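You operate a simulated robot arm through the tools that you are given. There is no shell and no other tool. Be economical: measure what you need, move in short steps, check, and stop when the job is done.

You are at the controls of a simulated two-armed robot. One attempt, no reset.

## Task
Pick up the hex key with the smallest size on its label from the top of the trims bench with one hand, pass it to the other hand and put it on the top of the window bench.

The check looks at the end state, three seconds after you hand in, the way a careful person would. Anything else that was tipped, shoved, dropped, spilled or broken makes it a failure.

## Robot
Two 7-joint arms with two-finger parallel grippers on one trunk, on a base that drives. Base frame: it is fixed to the floor where the robot stands at the start and does not move with it; the origin is under the middle of the robot, x ahead of it, y to its left, z up; the surface under the hand at the start is at about z = 812. Lengths are in mm, angles in degrees, forces in N, time in s.
The left shoulder is at the start at [110, 169, 1383], the right one opposite. With the tool pointing down near the work surface each hand reaches from about 440 to 740 mm from the robot's upright axis, wherever it stands, measured 20 degrees to its own side. Places, roughly: top of the window bench [1400, 600, 800]. Payload 1.57 kg a hand.
The tool frame of a hand sits at the grasp point between the pads (the TCP): z along the fingers, y along the line on which they close. The tips reach 30 mm beyond it. Largest opening 80 mm; finger width 17, thickness 12; the body of the gripper, 40 by 82 mm, starts 80 mm behind the TCP.
Orientation is that of the tool frame in the base frame, as [roll, pitch, yaw] about the fixed x, y, z axes, in that order (R = Rz(yaw) Ry(pitch) Rx(roll)). With the fingers straight down and closing along the base's y, the tool's x points along the base's -x, its y along +y and its z along -z.

## Interface
- The arms move only by the tool apply_moves. It takes "left_commands", "right_commands" or both (then of equal length, played together; a hand with none holds still); each is a list of rows, each a list of 3 entries, a list of its own where there are three numbers: the shift along the base's x, y, z in mm, then the turn, a rotation vector about the base's x, y, z in degrees, then the closure in counts, from 0 (fully open) to 255 (shut). In form: [[[tx, ty, tz], [ax, ay, az], gripper], ...]. A call has 1 to 12 rows; each row shifts and turns the commanded pose from where the row before left it. A row lasts 0.2 s, in which the tool goes at most 50 mm and 8.6 degrees; a call with a longer step from one row to the next is refused whole, and so is a gripper value outside its range. Where a pose cannot be reached the arm comes as near as it can. A force on the tool above 40 N (or 10 N above the force at the start of the call, whichever is more), or a blocked arm, ends the call early, and 0.2 s more pass. Each finger travels about 72 mm/s and halts on what it meets, pressing with about 41 N; the grip force reading is that of the motor and also rises with nothing between the fingers. The clock runs only during rows and for 0.2 s after the last one: add rows that do not move to give the fingers time. The reply holds the time, the measured pose of the TCP, the force on the tool along the base axes, the opening and the grip force, in the units named above and with some noise, with the torque about the TCP (base axes, N m) and any sound that the robot's microphone picked up.
- Cameras (640 x 400 px; columns grow to the right, rows downward): "scene" is now at [155.8, 3.2, 1563.2]; the picture's right is [0.06, -1.00, 0.00], its down [-0.78, -0.04, -0.62] and it looks along [0.62, 0.04, -0.78] (base axes); focal length 290 px, centre (320, 200). "left" rides on the left gripper at [72, 7, -122] in its tool frame; the picture's right is [-0.09, 1.00, 0.00], its down [-0.84, -0.08, -0.54] and it looks along [-0.54, -0.05, 0.84] (tool axes); focal length 238 px, centre (320, 200). "right" rides on the right gripper at [72, -7, -122] in its tool frame; the picture's right is [0.09, 1.00, 0.00], its down [-0.84, 0.08, -0.54] and it looks along [-0.54, 0.05, 0.84] (tool axes); focal length 238 px, centre (320, 200).
- snapshot(camera): a new picture of that camera. The clock stands still meanwhile.
- slide_trunk(by): slides the trunk up (or, below 0, down) by that many mm; the arms and the scene camera ride with it, the base frame stays. It gives what a move gives, with no picture.
- steer(legs): drives the robot by 1 to 6 legs, each [ahead, left, turn to the left] in mm, mm and degrees, along the robot's own axes; the way and the turn of a leg run together, so that a leg with both is an arc; at most 1500 mm and 180 degrees a leg. The arms and the cameras ride along, it lands a little off, and it stops where it bumps. It gives what a move gives.
- pan_tilt(pan, tilt): turns the head with the scene camera to pan (to the left, within 86 degrees either way) and tilt (down, from -29 to 69), counted from straight ahead of the robot. It gives what a move gives.
- point_at(camera, pixels): for up to 12 pixels [column, row] of the newest picture of that camera ("zoom" is the newest enlarged one), the place [x, y, z] in the base frame of the surface seen there, good to about 3 mm. The clock stands still meanwhile.
- close_up(camera, box): a new picture of the part [left, top, right, bottom] of that camera's present view, enlarged. The clock stands still meanwhile.
- close_job(): hands the job in; it is judged then, once.

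Keep the steps short. Do not move on a guess: measure, check each grasp and each placing, and mend mistakes. In all there are 80 turns and 62 pictures (those below and enlarged ones count). Leave the grippers open and the arms clear of the work at the hand-in unless told otherwise, and finish with a single line.

The tools are called after "Emit:" as a command line: name --argument value ..., lists and objects as JSON in quotes. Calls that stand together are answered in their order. apply_moves: Moves the arms, as the interface text tells. Its arguments: {"type":"object","properties":{"left_commands":{"type":"array","items":{"type":"array"}},"right_commands":{"type":"array","items":{"type":"array"}}},"required":[]} The other tools are called the same way: slide_trunk (by) slides the trunk up or down; steer (legs) drives the base; pan_tilt (pan, tilt) turns the head that bears the scene camera; snapshot (camera) takes a picture; point_at (camera, pixels) gives the place of the surface under pixels of a picture; close_up (camera, box) takes an enlarged picture of a part of a camera's view; close_job () hands the job in.

At the start:

```text
t: 0.0
left_tool_pos: [669.3, 239.1, 994.9]
left_tool_rot: [180.0, -0.1, -180.0]
left_contact_force: [-0.5, 0.0, -0.3]
left_ft_torque: [-0.02, -0.03, 0.02]
left_opening: 79.8
left_grip_force: 0.0
right_tool_pos: [617.8, -285.7, 1092.2]
right_tool_rot: [180.0, 0.0, 180.0]
right_contact_force: [0.6, 0.3, 0.1]
right_ft_torque: [-0.03, -0.01, -0.04]
right_opening: 79.8
right_grip_force: 0.0
trunk travel left (down, up): [-697.0, 193.0]
robot x, y, heading: [-3.4, 3.8, -0.1]
head pan, tilt: [3.2, 51.5]
```

scene: 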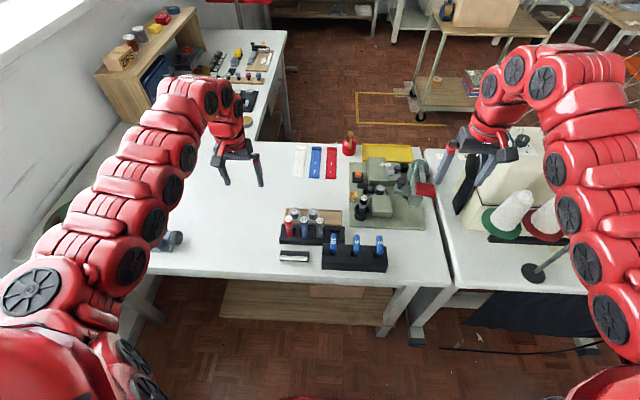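
right: 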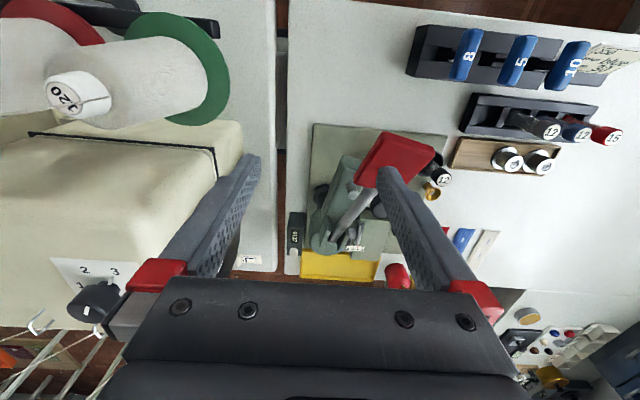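
left: 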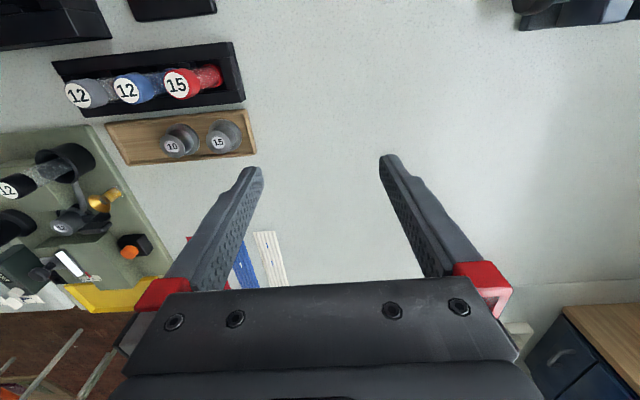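

I see a black rack with three blue-handled items labelled 8, 5 and 10 at about (355,250) in the scene. I'll enlarge this and the window bench area.

Emit:
close_up --camera "scene" --box '[260, 190, 420, 290]'

Emit:
close_up --camera "right" --box '[400, 0, 640, 150]'

Emit:
close_up --camera "scene" --box '[80, 0, 320, 150]'

```text
4.00 times, centred on (340, 240) of scene
```

zoom: 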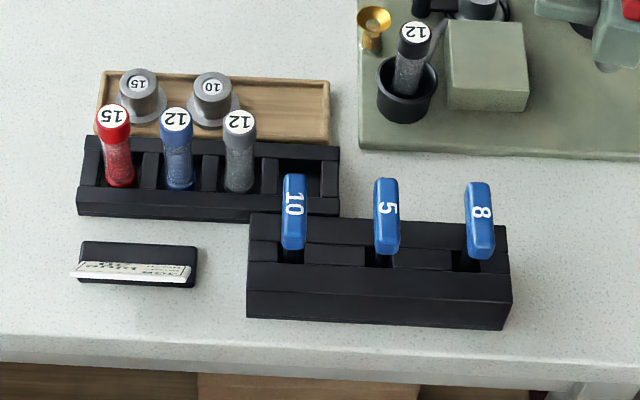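

```text
2.67 times, centred on (520, 75) of right
```

zoom: 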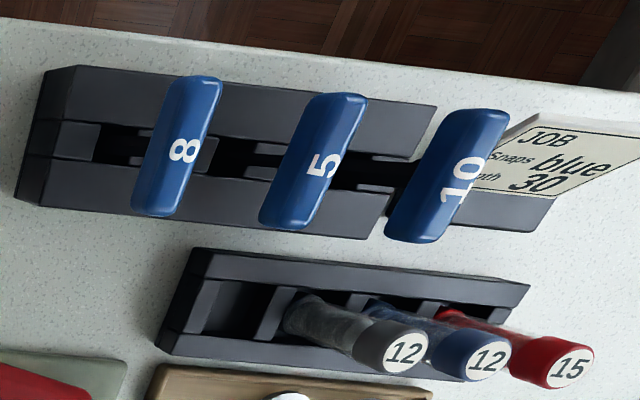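

```text
2.67 times, centred on (200, 75) of scene
```

zoom: 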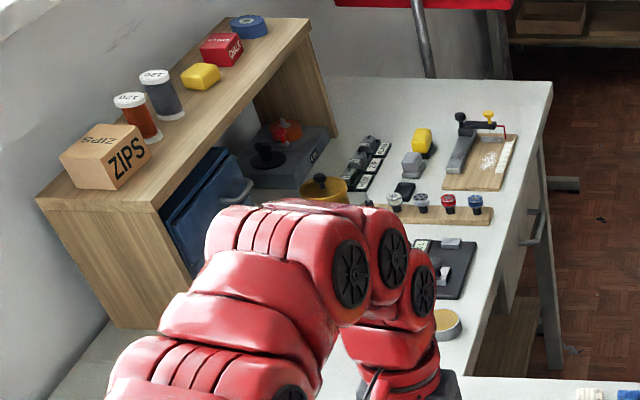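

The smallest label is 5 (the middle key). I'll measure the handles, rack and neighbours.

Emit:
close_up --camera "scene" --box '[310, 220, 406, 280]'

Emit:
point_at --camera "scene" --pixels '[[334, 238], [356, 238], [357, 250], [379, 240], [356, 262], [322, 270], [388, 272], [300, 223], [280, 300], [200, 200]]'

```text
6.67 times, centred on (358, 250) of scene
```

zoom: 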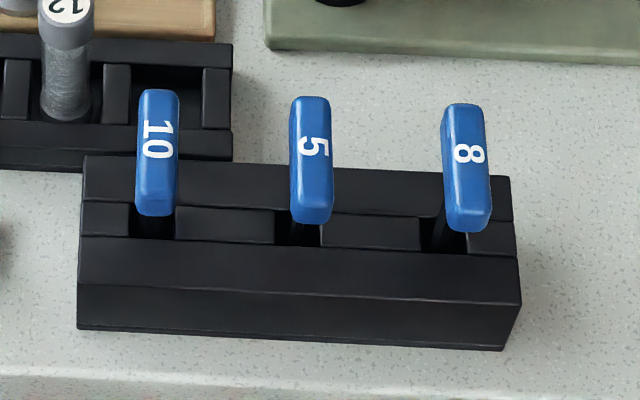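

```text
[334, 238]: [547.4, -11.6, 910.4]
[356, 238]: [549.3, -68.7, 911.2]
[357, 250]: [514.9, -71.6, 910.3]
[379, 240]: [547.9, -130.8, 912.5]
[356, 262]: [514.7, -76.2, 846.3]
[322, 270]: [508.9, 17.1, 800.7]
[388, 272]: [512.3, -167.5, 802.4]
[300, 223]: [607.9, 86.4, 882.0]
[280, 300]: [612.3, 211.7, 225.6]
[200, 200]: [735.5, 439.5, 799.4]
```

Emit:
point_at --camera "zoom" --pixels '[[294, 140], [327, 140], [312, 100], [312, 200], [312, 206], [312, 219], [300, 236], [172, 150], [446, 150], [310, 250], [300, 175], [150, 200]]'

Emit:
snapshot --camera "left"

```text
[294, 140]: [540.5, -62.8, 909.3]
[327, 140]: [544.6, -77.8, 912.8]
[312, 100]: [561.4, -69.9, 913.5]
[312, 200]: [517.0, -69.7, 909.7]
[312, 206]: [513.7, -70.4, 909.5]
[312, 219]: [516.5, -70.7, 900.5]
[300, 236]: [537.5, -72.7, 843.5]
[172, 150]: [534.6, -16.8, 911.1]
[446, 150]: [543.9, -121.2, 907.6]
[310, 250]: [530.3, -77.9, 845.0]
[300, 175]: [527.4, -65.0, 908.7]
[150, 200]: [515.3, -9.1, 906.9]
```

```text
54 pictures are left
```

left: 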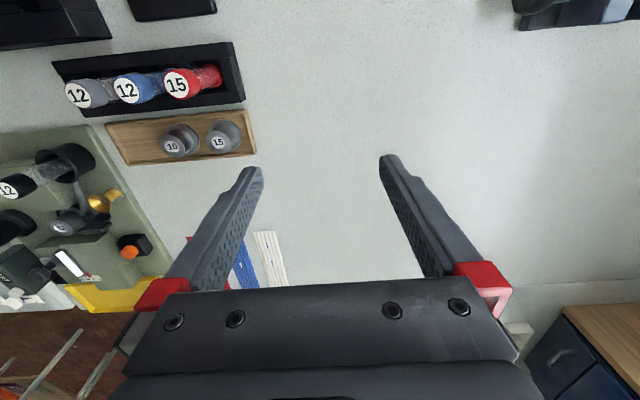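

Key 5's handle: x 513–563, y −70, top z 911; rack top 846. Neighbours are 58 mm away. Now I look to the left, at the window bench and floor route.

Emit:
pan_tilt --pan 40 --tilt 35

Emit:
snapshot --camera "scene"

Emit:
pan_tilt --pan -10 --tilt 25

Emit:
snapshot --camera "scene"

```text
t: 1.0
left_tool_pos: [668.9, 239.6, 996.2]
left_tool_rot: [180.0, 0.0, 180.0]
left_contact_force: [-0.3, -0.8, 0.0]
left_ft_torque: [0.0, -0.02, 0.02]
left_opening: 80.1
left_grip_force: 0.1
right_tool_pos: [617.4, -286.4, 1092.1]
right_tool_rot: [-180.0, 0.0, 180.0]
right_contact_force: [-0.9, -0.8, -0.8]
right_ft_torque: [0.04, -0.01, -0.01]
right_opening: 80.4
right_grip_force: 0.0
trunk travel left (down, up): [-697.0, 193.0]
robot x, y, heading: [1.5, 3.7, 0.0]
head pan, tilt: [40.0, 35.0]
```

```text
53 pictures are left
```

scene: 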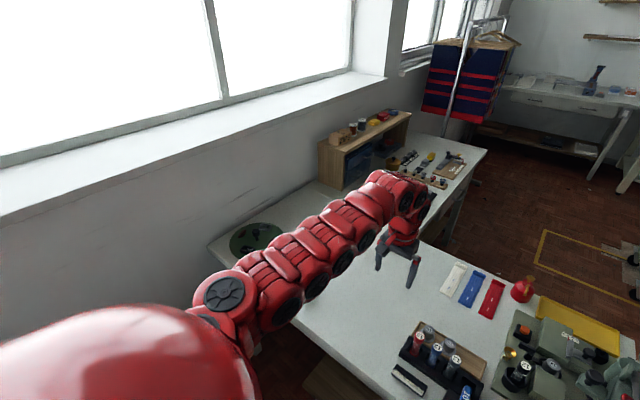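

```text
t: 2.2
left_tool_pos: [669.0, 240.1, 995.3]
left_tool_rot: [-180.0, 0.1, 179.9]
left_contact_force: [-0.8, -0.3, -0.3]
left_ft_torque: [0.0, -0.01, 0.02]
left_opening: 80.1
left_grip_force: 0.0
right_tool_pos: [618.5, -285.7, 1091.8]
right_tool_rot: [180.0, 0.0, 180.0]
right_contact_force: [-0.1, 0.3, 0.3]
right_ft_torque: [0.02, 0.01, 0.02]
right_opening: 80.2
right_grip_force: 0.0
trunk travel left (down, up): [-697.0, 193.0]
robot x, y, heading: [-2.8, -2.9, -0.1]
head pan, tilt: [-10.0, 25.0]
```

```text
52 pictures are left
```

scene: 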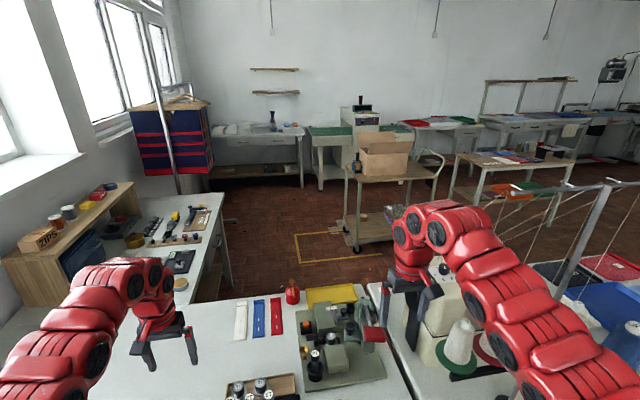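

Emit:
point_at --camera "scene" --pixels '[[220, 210], [195, 283], [225, 290], [355, 288], [185, 262], [120, 300], [50, 320], [130, 235], [320, 250], [205, 275], [190, 235], [240, 375]]'

Emit:
pan_tilt --pan 55 --tilt 45

Emit:
snapshot --camera "scene"

```text
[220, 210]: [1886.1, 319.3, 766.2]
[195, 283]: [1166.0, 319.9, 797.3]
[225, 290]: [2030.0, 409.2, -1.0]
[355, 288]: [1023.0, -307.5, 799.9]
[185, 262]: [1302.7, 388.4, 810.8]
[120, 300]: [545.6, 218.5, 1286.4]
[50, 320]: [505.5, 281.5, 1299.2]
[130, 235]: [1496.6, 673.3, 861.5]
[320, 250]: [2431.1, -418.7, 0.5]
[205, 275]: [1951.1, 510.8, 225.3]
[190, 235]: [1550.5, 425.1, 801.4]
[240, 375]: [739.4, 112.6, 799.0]
```

```text
t: 3.6
left_tool_pos: [669.4, 239.1, 995.2]
left_tool_rot: [180.0, 0.0, -180.0]
left_contact_force: [-0.6, -0.4, 0.4]
left_ft_torque: [-0.03, -0.05, 0.0]
left_opening: 80.2
left_grip_force: 0.1
right_tool_pos: [617.3, -285.9, 1090.3]
right_tool_rot: [-180.0, 0.0, -180.0]
right_contact_force: [-0.4, -0.2, -0.3]
right_ft_torque: [0.02, 0.02, 0.0]
right_opening: 79.9
right_grip_force: 0.1
trunk travel left (down, up): [-697.0, 193.0]
robot x, y, heading: [-3.3, -0.6, 0.2]
head pan, tilt: [55.0, 45.0]
```

```text
51 pictures are left
```

scene: 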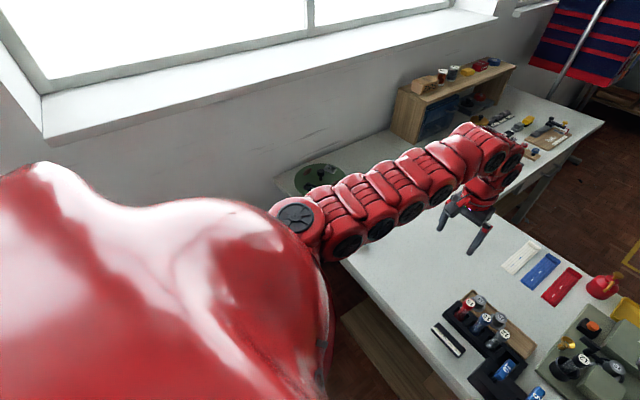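

Emit:
point_at --camera "scene" --pixels '[[282, 186], [295, 198], [320, 182], [350, 152], [375, 150], [400, 145], [346, 262], [440, 222], [385, 230], [370, 320], [600, 125], [425, 145]]'

Emit:
close_up --camera "scene" --box '[260, 80, 500, 230]'

```text
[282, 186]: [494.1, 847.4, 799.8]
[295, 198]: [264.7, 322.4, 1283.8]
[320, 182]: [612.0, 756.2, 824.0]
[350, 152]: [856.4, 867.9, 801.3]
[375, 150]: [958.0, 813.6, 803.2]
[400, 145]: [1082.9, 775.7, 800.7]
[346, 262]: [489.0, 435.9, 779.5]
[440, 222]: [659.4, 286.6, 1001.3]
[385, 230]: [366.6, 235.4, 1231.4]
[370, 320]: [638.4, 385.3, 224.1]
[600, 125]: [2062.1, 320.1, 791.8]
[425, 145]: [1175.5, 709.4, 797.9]
```

```text
2.67 times, centred on (380, 155) of scene
```

zoom: 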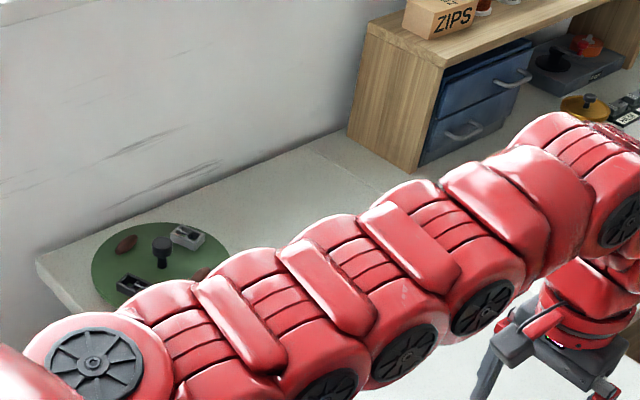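

Emit:
pan_tilt --pan -55 --tilt 35

Emit:
snapshot --camera "scene"

Emit:
pan_tilt --pan -25 --tilt 30

Emit:
snapshot --camera "scene"

```text
t: 5.5
left_tool_pos: [669.5, 239.5, 995.5]
left_tool_rot: [180.0, -0.1, 179.9]
left_contact_force: [-0.4, 0.2, 0.1]
left_ft_torque: [-0.02, 0.03, 0.01]
left_opening: 79.9
left_grip_force: 0.1
right_tool_pos: [617.6, -286.3, 1092.1]
right_tool_rot: [-179.9, 0.0, 180.0]
right_contact_force: [-0.2, -0.5, 0.6]
right_ft_torque: [0.0, -0.01, 0.0]
right_opening: 79.8
right_grip_force: 0.1
trunk travel left (down, up): [-697.0, 193.0]
robot x, y, heading: [4.3, -3.2, -0.0]
head pan, tilt: [-55.0, 35.0]
```

```text
49 pictures are left
```

scene: 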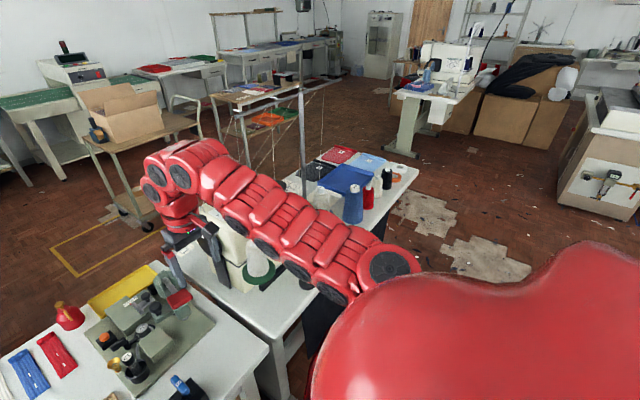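

```text
t: 6.4
left_tool_pos: [670.0, 239.7, 996.0]
left_tool_rot: [-180.0, 0.0, 179.9]
left_contact_force: [-1.1, -0.5, 0.1]
left_ft_torque: [0.03, 0.01, 0.0]
left_opening: 80.0
left_grip_force: 0.0
right_tool_pos: [616.7, -286.5, 1092.5]
right_tool_rot: [179.9, 0.0, -180.0]
right_contact_force: [0.1, 0.1, 0.9]
right_ft_torque: [0.01, 0.0, 0.0]
right_opening: 80.0
right_grip_force: 0.0
trunk travel left (down, up): [-697.0, 193.0]
robot x, y, heading: [-1.5, 7.7, 0.2]
head pan, tilt: [-25.0, 30.0]
```

```text
48 pictures are left
```

scene: 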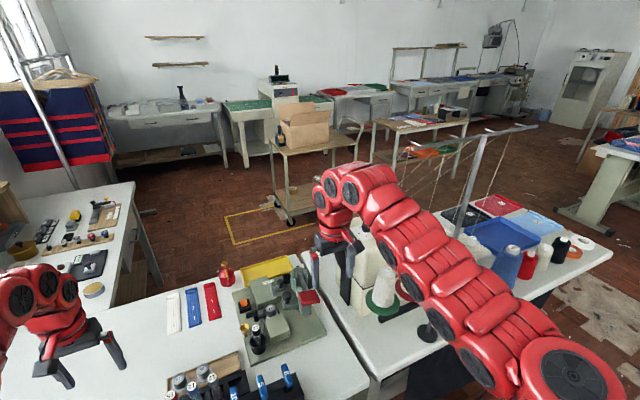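

Emit:
point_at --camera "scene" --pixels '[[610, 252], [608, 268], [545, 235], [300, 255], [570, 300], [270, 228], [230, 240], [290, 222], [460, 190], [375, 375], [500, 150], [163, 282]]'

```text
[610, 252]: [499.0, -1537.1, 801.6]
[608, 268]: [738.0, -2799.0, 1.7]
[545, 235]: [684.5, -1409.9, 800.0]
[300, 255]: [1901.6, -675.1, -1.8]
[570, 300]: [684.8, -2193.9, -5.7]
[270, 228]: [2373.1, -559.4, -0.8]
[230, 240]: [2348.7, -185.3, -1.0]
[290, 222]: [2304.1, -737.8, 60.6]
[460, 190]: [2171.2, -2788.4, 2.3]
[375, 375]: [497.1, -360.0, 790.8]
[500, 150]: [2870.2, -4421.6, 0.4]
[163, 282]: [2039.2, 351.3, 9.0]
```

Route known: around the right end of the next bench (ends y≈−1550), then to the window bench's front edge (y≈320, x 1050–2060). First pick: move the right hand above key 5, fingers half-closed to clear the neighbours.

Emit:
apply_moves --right_commands '[[[-15.6, 43.2, 0], [0, 0, 0], 112], [[-15.6, 43.2, 0], [0, 0, 0], 112], [[-15.6, 43.2, 0], [0, 0, 0], 112], [[-15.6, 43.2, 0], [0, 0, 0], 112], [[-16.6, 43.2, 0], [0, 0, 0], 112], [[0, 0, -40], [0, 0, 0], 112], [[0, 0, -40], [0, 0, 0], 112], [[0, 0, -40], [0, 0, 0], 112], [[0, 0, 0], [0, 0, 0], 112]]'

Emit:
snapshot --camera "right"

Emit:
pan_tilt --pan 0 --tilt 55

Emit:
snapshot --camera "scene"

```text
t: 8.4
left_tool_pos: [670.6, 239.8, 995.8]
left_tool_rot: [-180.0, -0.1, 180.0]
left_contact_force: [0.6, 0.7, 0.1]
left_ft_torque: [0.0, -0.03, 0.01]
left_opening: 80.1
left_grip_force: 0.1
right_tool_pos: [617.7, -288.3, 1082.3]
right_tool_rot: [179.9, -0.2, 179.5]
right_contact_force: [0.4, 0.2, 0.7]
right_ft_torque: [-0.01, 0.03, 0.02]
right_opening: 44.7
right_grip_force: 0.1
right hand out of reach, approached as far as the arm can: row 1, 2, 3, 4, 5, 6, 7, 8
trunk travel left (down, up): [-697.0, 193.0]
robot x, y, heading: [1.4, -4.3, 0.0]
head pan, tilt: [-25.0, 30.0]
```

```text
47 pictures are left
```

right: 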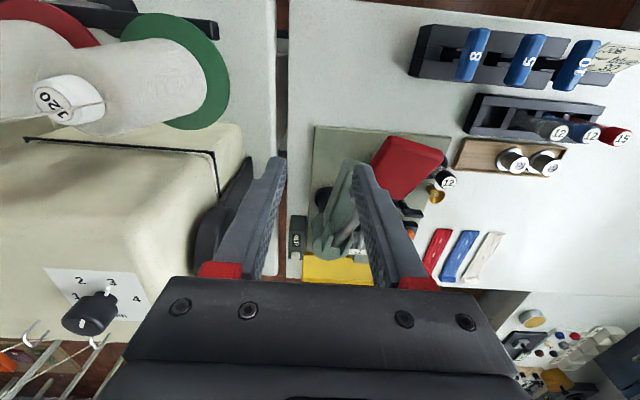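

```text
t: 9.3
left_tool_pos: [669.6, 239.7, 994.1]
left_tool_rot: [180.0, -0.1, 179.9]
left_contact_force: [-0.3, 0.7, 0.0]
left_ft_torque: [0.03, -0.01, -0.02]
left_opening: 80.1
left_grip_force: 0.1
right_tool_pos: [617.4, -288.9, 1081.7]
right_tool_rot: [179.9, -0.2, 179.6]
right_contact_force: [-0.2, 0.5, 0.2]
right_ft_torque: [-0.03, -0.02, 0.0]
right_opening: 44.8
right_grip_force: 0.1
trunk travel left (down, up): [-697.0, 193.0]
robot x, y, heading: [0.4, 4.1, 0.1]
head pan, tilt: [0.0, 55.0]
```

```text
46 pictures are left
```

scene: 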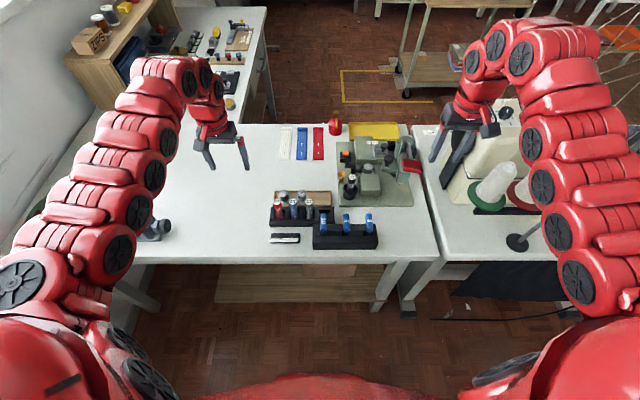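

The right hand barely moved (out of reach). I measure the heights near the path before shifting the base to the left.

Emit:
point_at --camera "scene" --pixels '[[412, 165], [365, 165], [390, 145], [348, 180], [334, 122], [368, 217], [348, 218], [325, 218], [150, 228], [300, 195], [505, 115], [500, 180]]'

Emit:
apply_moves --right_commands '[[[0, 20, 10], [0, 0, 0], 112], [[0, 20, 0], [0, 0, 0], 112], [[0, 20, 0], [0, 0, 0], 112]]'

```text
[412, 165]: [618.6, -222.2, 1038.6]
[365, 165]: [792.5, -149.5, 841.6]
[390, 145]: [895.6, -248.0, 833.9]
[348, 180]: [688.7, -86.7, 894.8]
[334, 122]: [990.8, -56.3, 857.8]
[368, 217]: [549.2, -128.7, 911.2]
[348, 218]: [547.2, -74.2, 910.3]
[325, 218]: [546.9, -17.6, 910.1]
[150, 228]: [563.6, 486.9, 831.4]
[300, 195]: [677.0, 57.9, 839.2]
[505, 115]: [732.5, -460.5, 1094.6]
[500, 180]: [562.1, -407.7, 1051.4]
```

```text
t: 10.1
left_tool_pos: [669.0, 239.7, 994.9]
left_tool_rot: [180.0, 0.0, 179.9]
left_contact_force: [-0.8, 0.4, -0.2]
left_ft_torque: [-0.01, -0.02, 0.0]
left_opening: 79.8
left_grip_force: 0.0
right_tool_pos: [641.5, -225.5, 1096.5]
right_tool_rot: [180.0, -0.1, 179.9]
right_contact_force: [-0.4, 0.1, -0.2]
right_ft_torque: [-0.04, -0.01, -0.01]
right_opening: 44.9
right_grip_force: 0.2
right hand out of reach, approached as far as the arm can: row 1
trunk travel left (down, up): [-697.0, 193.0]
robot x, y, heading: [0.4, 1.1, -0.1]
head pan, tilt: [0.0, 55.0]
```

It is the near limit at that height that blocked me. I go sideways with x held, then descend, then come back in x.

Emit:
apply_moves --right_commands '[[[0, 40, 0], [0, 0, 0], 112], [[0, 40, 0], [0, 0, 0], 112], [[0, 40, 0], [0, 0, 0], 112], [[0, 35, 0], [0, 0, 0], 112], [[0, 0, -35], [0, 0, 0], 112], [[0, 0, -35], [0, 0, 0], 112], [[0, 0, -20], [0, 0, 0], 112]]'

```text
t: 11.7
left_tool_pos: [669.8, 240.1, 995.3]
left_tool_rot: [-179.9, -0.1, -180.0]
left_contact_force: [-0.4, -0.1, 0.0]
left_ft_torque: [-0.03, 0.01, 0.01]
left_opening: 80.0
left_grip_force: 0.0
right_tool_pos: [641.0, -71.1, 1007.6]
right_tool_rot: [-180.0, 0.0, 180.0]
right_contact_force: [0.4, -0.9, 0.3]
right_ft_torque: [0.01, 0.0, 0.03]
right_opening: 44.8
right_grip_force: 0.0
trunk travel left (down, up): [-697.0, 193.0]
robot x, y, heading: [3.3, 2.6, -0.1]
head pan, tilt: [0.0, 55.0]
```

Good. Now back in x over the key.

Emit:
apply_moves --right_commands '[[[-25, 0, -10], [0, 0, 0], 112], [[-25, 0, -10], [0, 0, 0], 112], [[-25, 0, -10], [0, 0, 0], 112], [[-27, 0, -5], [0, 0, 0], 112], [[0, 0, 0], [0, 0, 0], 112]]'

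Emit:
snapshot --camera "right"

Emit:
snapshot --camera "scene"

```text
t: 12.9
left_tool_pos: [668.6, 240.1, 995.1]
left_tool_rot: [-179.9, 0.1, -180.0]
left_contact_force: [-0.2, -0.6, 0.2]
left_ft_torque: [0.02, 0.01, 0.0]
left_opening: 80.0
left_grip_force: 0.1
right_tool_pos: [642.0, -71.3, 1006.3]
right_tool_rot: [179.9, 0.1, 180.0]
right_contact_force: [0.0, 0.4, 0.7]
right_ft_torque: [0.0, 0.0, 0.0]
right_opening: 44.7
right_grip_force: 0.0
right hand out of reach, approached as far as the arm can: row 1, 2, 3, 4
trunk travel left (down, up): [-697.0, 193.0]
robot x, y, heading: [-0.4, -2.7, 0.1]
head pan, tilt: [0.0, 55.0]
```

```text
45 pictures are left
```

right: 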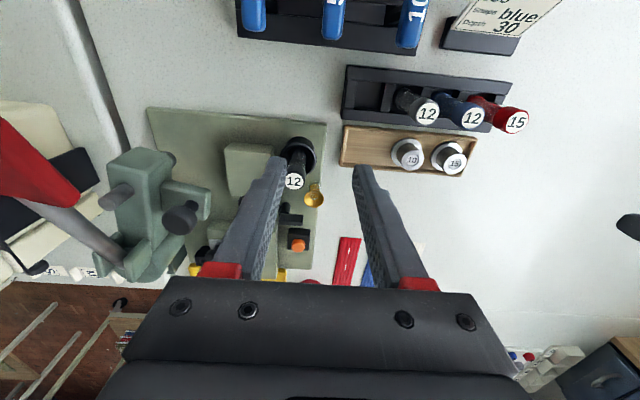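

```text
44 pictures are left
```

scene: 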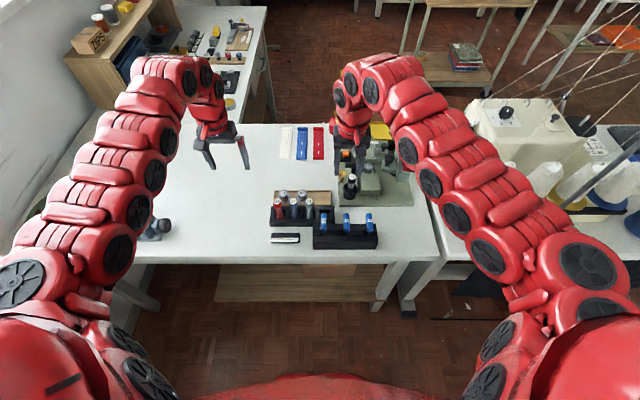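

Near limit again; so I back the robot off by 103 mm, bringing the hand over the key (tips at 977, above everything there).

Emit:
steer --legs '[[-103, 0, 0]]'

Emit:
snapshot --camera "right"

Emit:
point_at --camera "right" --pixels '[[320, 150], [310, 190], [318, 170]]'

```text
t: 14.1
left_tool_pos: [568.2, 239.4, 994.3]
left_tool_rot: [180.0, 0.1, -179.9]
left_contact_force: [-0.7, -0.4, 0.2]
left_ft_torque: [-0.01, -0.02, 0.01]
left_opening: 80.0
left_grip_force: 0.0
right_tool_pos: [539.4, -70.9, 1006.5]
right_tool_rot: [180.0, 0.0, -179.9]
right_contact_force: [-0.1, 0.3, 0.7]
right_ft_torque: [0.0, 0.0, -0.01]
right_opening: 45.0
right_grip_force: 0.1
trunk travel left (down, up): [-697.0, 193.0]
robot x, y, heading: [-102.2, -0.5, -0.0]
head pan, tilt: [0.0, 55.0]
```

```text
43 pictures are left
```

right: 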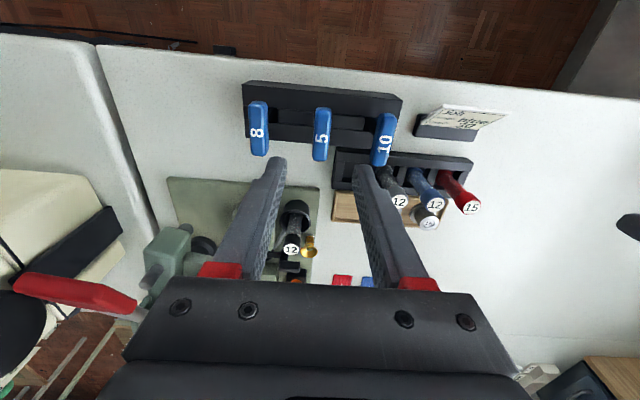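

```text
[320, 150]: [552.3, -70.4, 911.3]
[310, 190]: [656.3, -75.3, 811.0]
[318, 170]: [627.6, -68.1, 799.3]
```

Aligned. Descend to TCP z≈903 around the handle.

Emit:
apply_moves --right_commands '[[[0, 0, -35], [0, 0, 0], 112], [[0, 0, -35], [0, 0, 0], 112], [[0, 0, -20], [0, 0, 0], 112], [[0, 0, -13], [0, 0, 0], 112], [[0, 0, 0], [0, 0, 0], 112]]'

Emit:
snapshot --camera "right"

Emit:
close_up --camera "scene" --box '[260, 130, 420, 230]'

```text
t: 15.2
left_tool_pos: [567.4, 239.5, 996.5]
left_tool_rot: [-180.0, 0.0, -180.0]
left_contact_force: [0.2, 0.0, -0.1]
left_ft_torque: [-0.02, 0.0, 0.01]
left_opening: 80.0
left_grip_force: 0.1
right_tool_pos: [540.5, -70.0, 903.8]
right_tool_rot: [179.9, 0.0, 180.0]
right_contact_force: [0.2, 0.1, 0.4]
right_ft_torque: [0.03, 0.01, 0.02]
right_opening: 45.0
right_grip_force: 0.0
trunk travel left (down, up): [-697.0, 193.0]
robot x, y, heading: [-104.0, -2.3, 0.1]
head pan, tilt: [0.0, 55.0]
```

```text
42 pictures are left
```

right: 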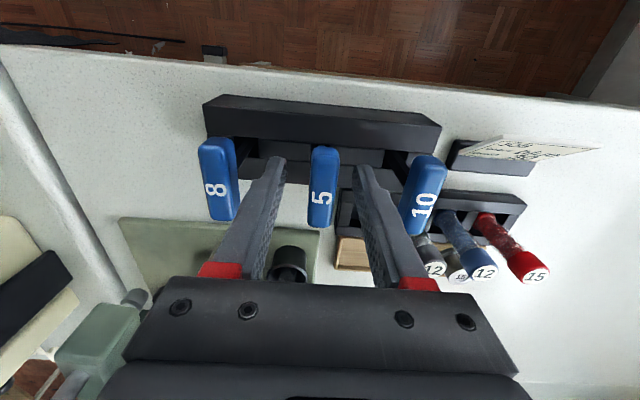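

```text
4.00 times, centred on (340, 180) of scene
```

zoom: 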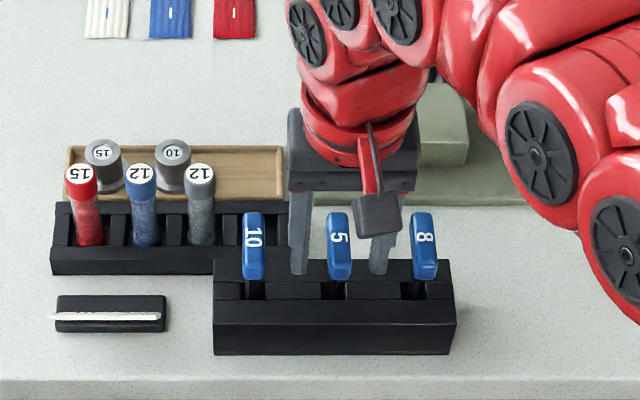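

The handle is centred at the TCP (pixel ~(322,190), where the TCP projects). Close.

Emit:
apply_moves --right_commands '[[[0, 0, 0], [0, 0, 0], 255], [[0, 0, 0], [0, 0, 0], 255], [[0, 0, 0], [0, 0, 0], 255], [[0, 0, 0], [0, 0, 0], 255]]'

```text
t: 16.2
left_tool_pos: [567.1, 239.2, 995.1]
left_tool_rot: [-180.0, 0.0, 179.9]
left_contact_force: [0.4, 0.3, 0.2]
left_ft_torque: [-0.01, -0.03, 0.01]
left_opening: 79.9
left_grip_force: 0.1
right_tool_pos: [539.7, -70.6, 903.9]
right_tool_rot: [179.9, -0.1, -180.0]
right_contact_force: [-0.2, -0.8, 0.4]
right_ft_torque: [-0.01, -0.01, 0.01]
right_opening: 15.1
right_grip_force: 31.0
trunk travel left (down, up): [-697.0, 193.0]
robot x, y, heading: [-102.4, -0.7, 0.2]
head pan, tilt: [0.0, 55.0]
```

Gripped at 15 mm. Lift straight up.

Emit:
apply_moves --right_commands '[[[0, 0, 15], [0, 0, 0], 255], [[0, 0, 20], [0, 0, 0], 255], [[0, 0, 20], [0, 0, 0], 255], [[0, 0, 20], [0, 0, 0], 255], [[0, 0, 20], [0, 0, 0], 255], [[0, 0, 10], [0, 0, 0], 255]]'

Emit:
snapshot --camera "scene"

Emit:
snapshot --camera "left"

Emit:
snapshot --camera "right"

```text
t: 17.6
left_tool_pos: [568.1, 239.8, 995.0]
left_tool_rot: [180.0, 0.0, -180.0]
left_contact_force: [0.1, 0.2, -0.3]
left_ft_torque: [0.0, -0.01, -0.02]
left_opening: 79.8
left_grip_force: 0.1
right_tool_pos: [538.9, -71.7, 1008.1]
right_tool_rot: [-179.9, 0.0, -180.0]
right_contact_force: [0.4, -0.3, -0.7]
right_ft_torque: [0.0, 0.0, 0.0]
right_opening: 15.2
right_grip_force: 30.9
trunk travel left (down, up): [-697.0, 193.0]
robot x, y, heading: [-100.5, -3.6, 0.1]
head pan, tilt: [0.0, 55.0]
```

```text
40 pictures are left
```

scene: 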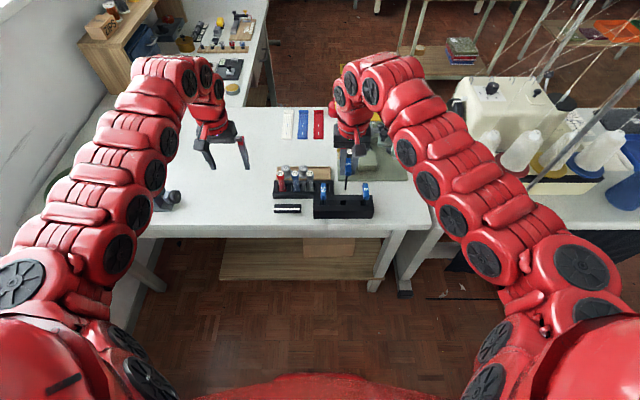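

```text
39 pictures are left
```

left: 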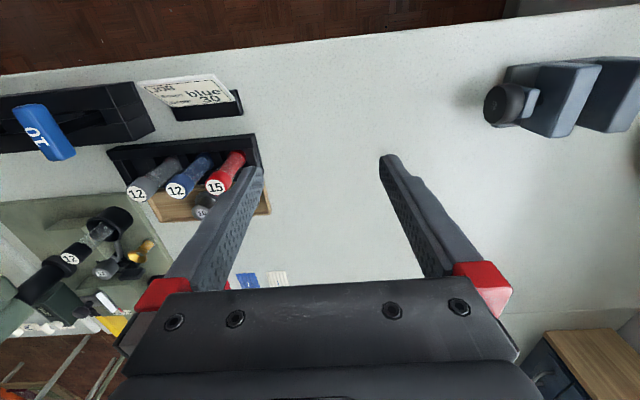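

```text
38 pictures are left
```

right: 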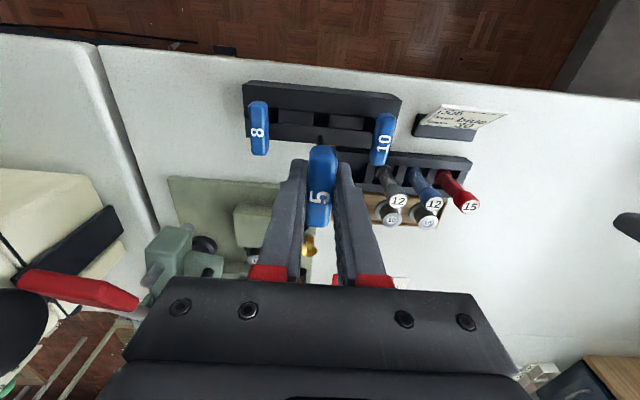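

Key 5 is held and clear. Raise the trunk 150 mm so the handover happens well above the bench, then look at the shaft.

Emit:
slide_trunk --by 150

Emit:
close_up --camera "scene" --box '[280, 110, 424, 200]'

Emit:
point_at --camera "zoom" --pixels '[[300, 200], [300, 260], [300, 280], [300, 300], [300, 230]]'

```text
t: 19.4
left_tool_pos: [568.7, 239.4, 1145.9]
left_tool_rot: [180.0, 0.0, -180.0]
left_contact_force: [-0.2, 0.1, -0.5]
left_ft_torque: [0.01, 0.02, -0.03]
left_opening: 79.9
left_grip_force: 0.1
right_tool_pos: [540.1, -71.8, 1158.9]
right_tool_rot: [180.0, 0.0, -179.9]
right_contact_force: [0.0, -0.3, -0.5]
right_ft_torque: [-0.04, 0.01, 0.03]
right_opening: 15.3
right_grip_force: 30.8
trunk travel left (down, up): [-847.0, 43.0]
robot x, y, heading: [-107.2, 3.6, 0.2]
head pan, tilt: [0.0, 55.0]
```

```text
4.44 times, centred on (352, 155) of scene
```

zoom: 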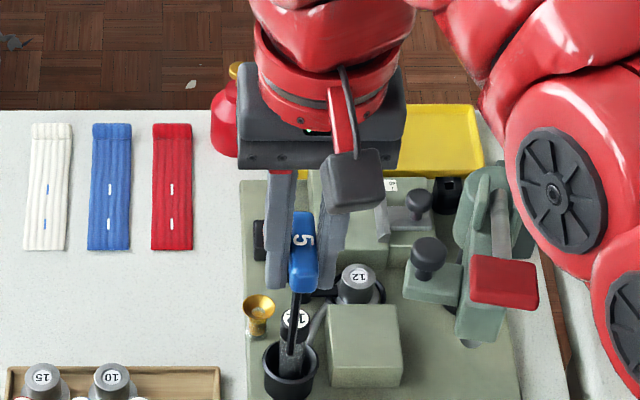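

```text
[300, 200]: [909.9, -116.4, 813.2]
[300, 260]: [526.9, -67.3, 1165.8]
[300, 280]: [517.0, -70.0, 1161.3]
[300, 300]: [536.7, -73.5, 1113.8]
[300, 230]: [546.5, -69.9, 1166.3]
```

Emit:
point_at --camera "zoom" --pixels '[[297, 305], [296, 315], [295, 325], [293, 335], [292, 345], [291, 352], [294, 325]]'

Emit:
snapshot --camera "left"

```text
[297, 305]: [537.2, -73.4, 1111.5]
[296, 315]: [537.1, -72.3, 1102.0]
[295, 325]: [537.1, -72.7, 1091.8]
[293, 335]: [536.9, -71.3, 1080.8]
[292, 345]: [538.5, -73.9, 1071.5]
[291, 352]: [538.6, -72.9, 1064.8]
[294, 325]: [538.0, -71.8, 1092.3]
```

```text
36 pictures are left
```

left: 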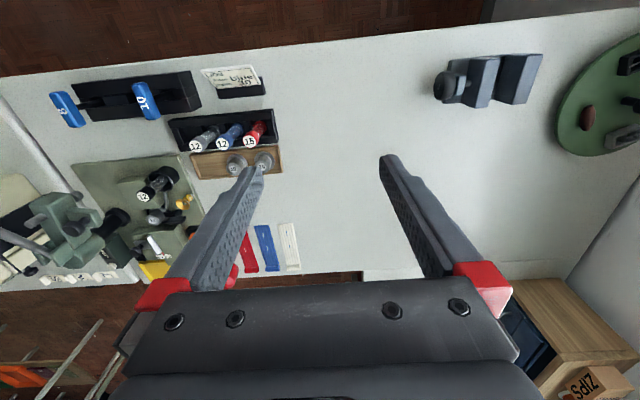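

The shaft is vertical at (537.5, −72.5), z 1062–1150. The left hand will grip it horizontally from the left, closing along x, at z≈1090. First yaw the left hand 90° in place.

Emit:
apply_moves --left_commands '[[[0, 6, 0], [0, 0, 8.2], 0], [[0, 6, 0], [0, 0, 8.2], 0], [[0, 6, 0], [0, 0, 8.2], 0], [[0, 6, 0], [0, 0, 8.2], 0], [[0, 6, 0], [0, 0, 8.2], 0], [[0, 6, 0], [0, 0, 8.2], 0], [[0, 6, 0], [0, 0, 8.2], 0], [[0, 6, 0], [0, 0, 8.2], 0], [[0, 6, 0], [0, 0, 8.2], 0], [[0, 6, 0], [0, 0, 8.2], 0], [[0, 0, 0], [0, 0, 8], 0]]'

```text
t: 21.8
left_tool_pos: [568.4, 298.8, 1146.6]
left_tool_rot: [179.9, 0.0, -89.9]
left_contact_force: [-0.4, -0.9, 0.1]
left_ft_torque: [0.0, -0.02, -0.02]
left_opening: 79.9
left_grip_force: 0.2
right_tool_pos: [540.8, -70.5, 1159.9]
right_tool_rot: [179.9, 0.0, 180.0]
right_contact_force: [0.3, -0.2, -1.1]
right_ft_torque: [0.0, 0.01, 0.02]
right_opening: 15.1
right_grip_force: 30.8
trunk travel left (down, up): [-847.0, 43.0]
robot x, y, heading: [-100.9, -3.0, -0.0]
head pan, tilt: [0.0, 55.0]
```

Yaw worked. Now tilt about x by −90° so the fingers point to −y.

Emit:
apply_moves --left_commands '[[[0, 0, 0], [-8.2, 0, 0], 0], [[0, 0, 0], [-8.2, 0, 0], 0], [[0, 0, 0], [-8.2, 0, 0], 0], [[0, 0, 0], [-8.2, 0, 0], 0], [[0, 0, 0], [-8.2, 0, 0], 0], [[0, 0, 0], [-8.2, 0, 0], 0], [[0, 0, 0], [-8.2, 0, 0], 0], [[0, 0, 0], [-8.2, 0, 0], 0], [[0, 0, 0], [-8.2, 0, 0], 0], [[0, 0, 0], [-8.2, 0, 0], 0], [[0, 0, 0], [-8, 0, 0], 0]]'

Emit:
snapshot --camera "scene"

```text
t: 24.2
left_tool_pos: [508.7, 230.8, 1212.8]
left_tool_rot: [-180.0, -73.7, -90.0]
left_contact_force: [0.4, 0.5, -0.4]
left_ft_torque: [0.02, -0.01, -0.04]
left_opening: 80.4
left_grip_force: 0.1
left hand out of reach, approached as far as the arm can: row 4, 5, 6, 7, 8, 9, 10, 11
right_tool_pos: [540.4, -70.7, 1158.4]
right_tool_rot: [-179.9, 0.0, -180.0]
right_contact_force: [0.6, -0.1, -0.6]
right_ft_torque: [0.01, 0.02, 0.03]
right_opening: 15.3
right_grip_force: 30.9
trunk travel left (down, up): [-847.0, 43.0]
robot x, y, heading: [-101.4, -4.6, 0.1]
head pan, tilt: [0.0, 55.0]
```

```text
35 pictures are left
```

scene: 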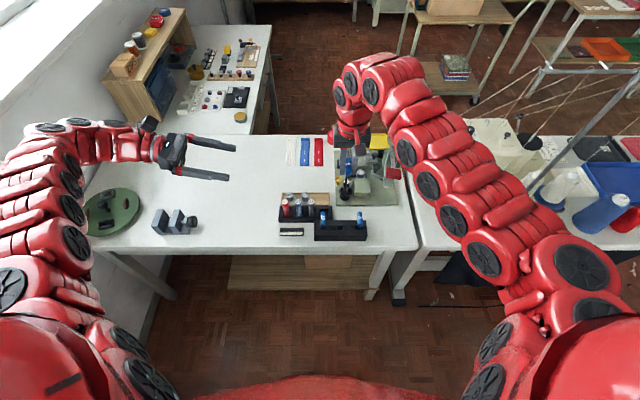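

Now bring the left hand to the pre-approach pose (538, 40, 1090), then finish the tilt.

Emit:
apply_moves --left_commands '[[[6, -35, -25], [0, 0, 0], 0], [[6, -35, -25], [0, 0, 0], 0], [[6, -35, -25], [0, 0, 0], 0], [[6, -35, -25], [0, 0, 0], 0], [[5, -50, -23], [0, 0, 0], 0], [[0, 0, 0], [-8.2, 0, 0], 0], [[0, 0, 0], [-8.1, 0, 0], 0], [[0, 0, 0], [0, 0, 0], 0]]'

Emit:
snapshot --camera "scene"

```text
refused: row 5 steps farther than a row can; nothing moved
```

```text
34 pictures are left
```

scene: 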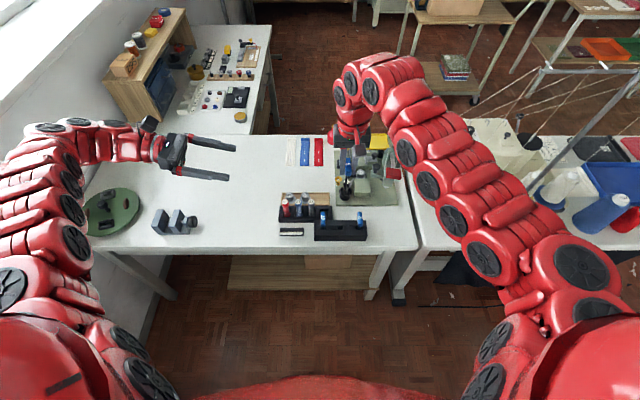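

One row was too long; I split it.

Emit:
apply_moves --left_commands '[[[6, -33, -25], [0, 0, 0], 0], [[6, -33, -25], [0, 0, 0], 0], [[6, -33, -25], [0, 0, 0], 0], [[6, -33, -25], [0, 0, 0], 0], [[5, -33, -23], [0, 0, 0], 0], [[0, -25, 0], [0, 0, 0], 0], [[0, 0, 0], [-8.2, 0, 0], 0], [[0, 0, 0], [-8.1, 0, 0], 0], [[0, 0, 0], [0, 0, 0], 0]]'

Emit:
snapshot --camera "scene"

```text
t: 26.2
left_tool_pos: [520.5, 33.9, 1103.3]
left_tool_rot: [-177.9, -89.9, -92.0]
left_contact_force: [-1.1, 0.1, 1.1]
left_ft_torque: [-0.01, -0.02, 0.01]
left_opening: 80.0
left_grip_force: 0.1
left hand out of reach, approached as far as the arm can: row 8
right_tool_pos: [539.6, -70.8, 1159.0]
right_tool_rot: [-180.0, 0.0, 180.0]
right_contact_force: [0.5, 0.1, -0.2]
right_ft_torque: [0.04, 0.01, 0.03]
right_opening: 15.6
right_grip_force: 31.5
trunk travel left (down, up): [-847.0, 43.0]
robot x, y, heading: [-101.4, 1.2, 0.1]
head pan, tilt: [0.0, 55.0]
```

```text
33 pictures are left
```

scene: 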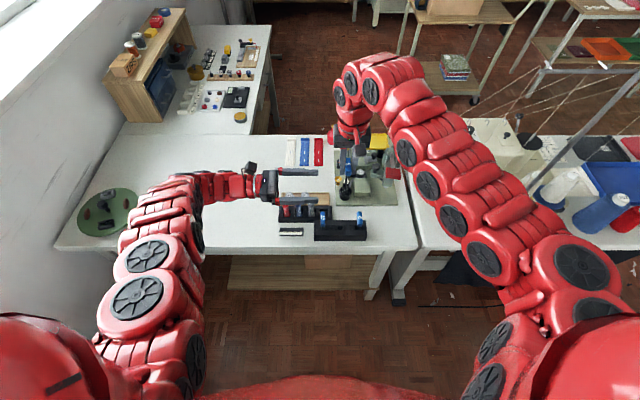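

Nearly there: left at (520.5, 34, 1103). Correct x/z first.

Emit:
apply_moves --left_commands '[[[8, -6, -7], [0, 0, 0], 0], [[9, -6, -6], [0, 0, 0], 0], [[0, 0, 0], [0, 0, 0], 0]]'

Emit:
snapshot --camera "left"

```text
t: 27.0
left_tool_pos: [527.2, 28.0, 1095.6]
left_tool_rot: [138.3, -89.9, -48.1]
left_contact_force: [-0.2, -0.3, 0.4]
left_ft_torque: [0.04, -0.01, 0.0]
left_opening: 80.1
left_grip_force: 0.1
left hand out of reach, approached as far as the arm can: row 2
right_tool_pos: [540.7, -70.0, 1159.0]
right_tool_rot: [-180.0, 0.1, -180.0]
right_contact_force: [-0.5, -0.8, -0.1]
right_ft_torque: [0.02, 0.01, -0.02]
right_opening: 15.3
right_grip_force: 31.0
trunk travel left (down, up): [-847.0, 43.0]
robot x, y, heading: [-101.2, -0.6, 0.0]
head pan, tilt: [0.0, 55.0]
```

```text
32 pictures are left
```

left: 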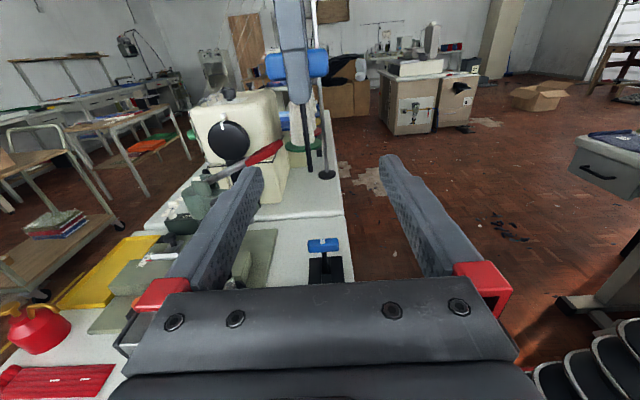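

Shaft seen at column ~303 (10 mm toward +x from the centre). Moving toward −y frees the arm; step closer with x correction.

Emit:
apply_moves --left_commands '[[[2, -15, -2], [0, 0, 0], 0], [[4, -15, -2], [0, 0, 0], 0], [[4, -15, -1], [0, 0, 0], 0], [[0, 0, 0], [0, 0, 0], 0]]'

Emit:
snapshot --camera "left"

```text
t: 28.0
left_tool_pos: [533.8, -17.4, 1092.7]
left_tool_rot: [-174.0, -89.9, -96.0]
left_contact_force: [-0.5, 0.9, -1.2]
left_ft_torque: [0.0, -0.02, -0.03]
left_opening: 80.2
left_grip_force: 0.0
left hand out of reach, approached as far as the arm can: row 2
right_tool_pos: [539.2, -70.4, 1159.3]
right_tool_rot: [180.0, 0.0, 179.9]
right_contact_force: [-0.4, 0.0, -0.7]
right_ft_torque: [0.04, 0.0, 0.0]
right_opening: 15.2
right_grip_force: 31.5
trunk travel left (down, up): [-847.0, 43.0]
robot x, y, heading: [-106.8, -0.4, -0.1]
head pan, tilt: [0.0, 55.0]
```

```text
31 pictures are left
```

left: 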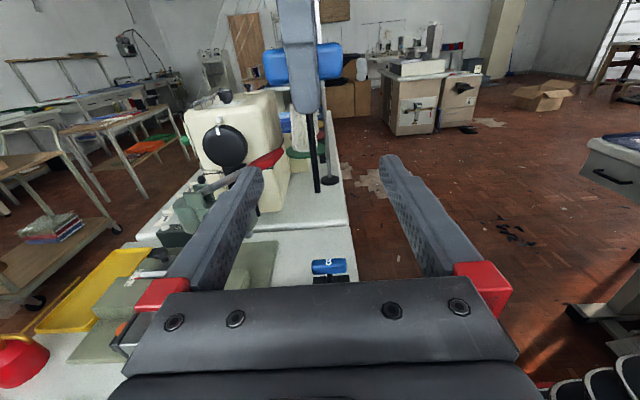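

The shaft spans rows 110–192 at column ~314, between the fingers; finger axis crosses at row ~156. Advance 35 mm more.

Emit:
apply_moves --left_commands '[[[2, -12, 0], [0, 0, 0], 0], [[2, -12, 0], [0, 0, 0], 0], [[0, -11, -1], [0, 0, 0], 0], [[0, 0, 0], [0, 0, 0], 0]]'

Emit:
snapshot --camera "left"

Emit:
close_up --camera "scene" --box '[260, 100, 420, 200]'

```text
t: 29.0
left_tool_pos: [538.9, -52.8, 1093.2]
left_tool_rot: [-174.0, -90.0, -96.1]
left_contact_force: [0.7, 0.8, 0.9]
left_ft_torque: [-0.03, 0.02, 0.03]
left_opening: 80.2
left_grip_force: 0.1
right_tool_pos: [539.0, -70.7, 1159.0]
right_tool_rot: [179.9, -0.1, -180.0]
right_contact_force: [-0.2, 0.1, -1.0]
right_ft_torque: [0.03, 0.0, -0.02]
right_opening: 15.2
right_grip_force: 31.6
trunk travel left (down, up): [-847.0, 43.0]
robot x, y, heading: [-106.6, -0.7, -0.3]
head pan, tilt: [0.0, 55.0]
```

```text
30 pictures are left
```

left: 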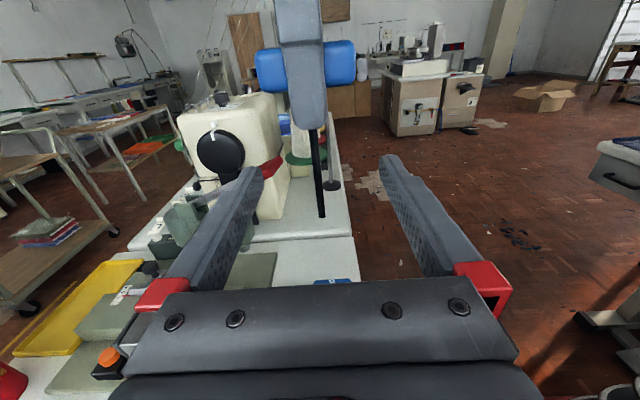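

```text
4.00 times, centred on (340, 150) of scene
```

zoom: 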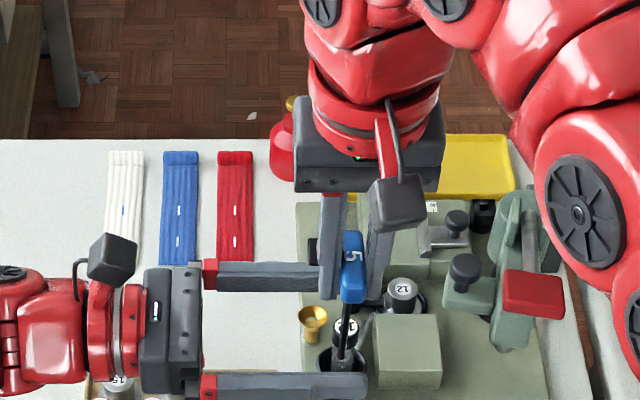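

Shaft centred (column ~318, rows 128–216). Close the left fingers on it.

Emit:
apply_moves --left_commands '[[[0, 0, 0], [0, 0, 0], 200], [[0, 0, 0], [0, 0, 0], 255], [[0, 0, 0], [0, 0, 0], 255], [[0, 0, 0], [0, 0, 0], 255], [[0, 0, 0], [0, 0, 0], 255], [[0, 0, 0], [0, 0, 0], 255]]'

Emit:
snapshot --camera "left"

```text
t: 30.4
left_tool_pos: [539.5, -53.5, 1092.1]
left_tool_rot: [-179.5, -89.9, -90.4]
left_contact_force: [12.0, -1.3, -3.1]
left_ft_torque: [0.15, 0.06, 0.2]
left_opening: 3.9
left_grip_force: 24.9
right_tool_pos: [539.5, -69.3, 1159.2]
right_tool_rot: [-180.0, -0.2, 180.0]
right_contact_force: [-10.8, 1.0, 2.9]
right_ft_torque: [-0.03, 0.67, 0.0]
right_opening: 15.0
right_grip_force: 31.6
trunk travel left (down, up): [-847.0, 43.0]
robot x, y, heading: [-99.5, 1.7, -0.1]
head pan, tilt: [0.0, 55.0]
```

```text
28 pictures are left
```

left: 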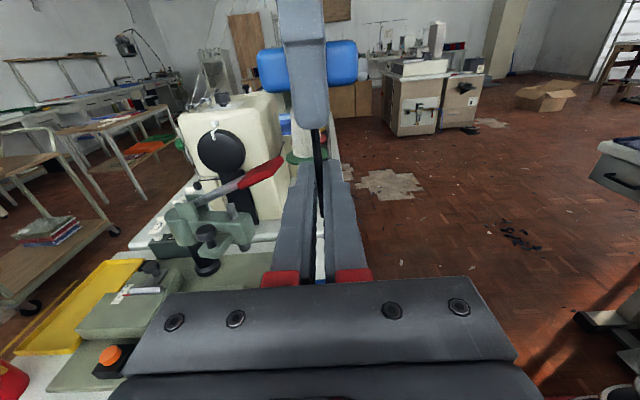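

Left has it (3.9 mm opening, 25 N). Open the right hand and check that the key stays.

Emit:
apply_moves --right_commands '[[[0, 0, 0], [0, 0, 0], 112], [[0, 0, 0], [0, 0, 0], 112], [[0, 0, 0], [0, 0, 0], 112]]'

Emit:
snapshot --camera "left"

```text
t: 31.2
left_tool_pos: [538.7, -53.3, 1092.5]
left_tool_rot: [167.9, -89.9, -77.9]
left_contact_force: [0.2, -1.3, 0.2]
left_ft_torque: [0.04, 0.03, -0.03]
left_opening: 4.0
left_grip_force: 25.5
right_tool_pos: [539.6, -71.3, 1158.8]
right_tool_rot: [179.9, 0.0, 180.0]
right_contact_force: [0.3, 0.5, -0.4]
right_ft_torque: [0.02, 0.01, -0.01]
right_opening: 45.1
right_grip_force: 0.0
trunk travel left (down, up): [-847.0, 43.0]
robot x, y, heading: [-100.3, 0.3, 0.1]
head pan, tilt: [0.0, 55.0]
```

```text
27 pictures are left
```

left: 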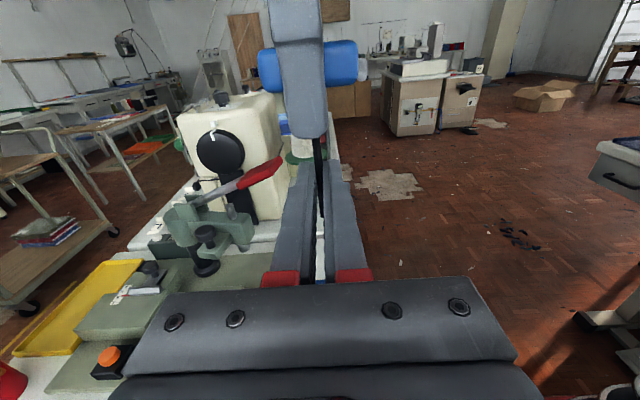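

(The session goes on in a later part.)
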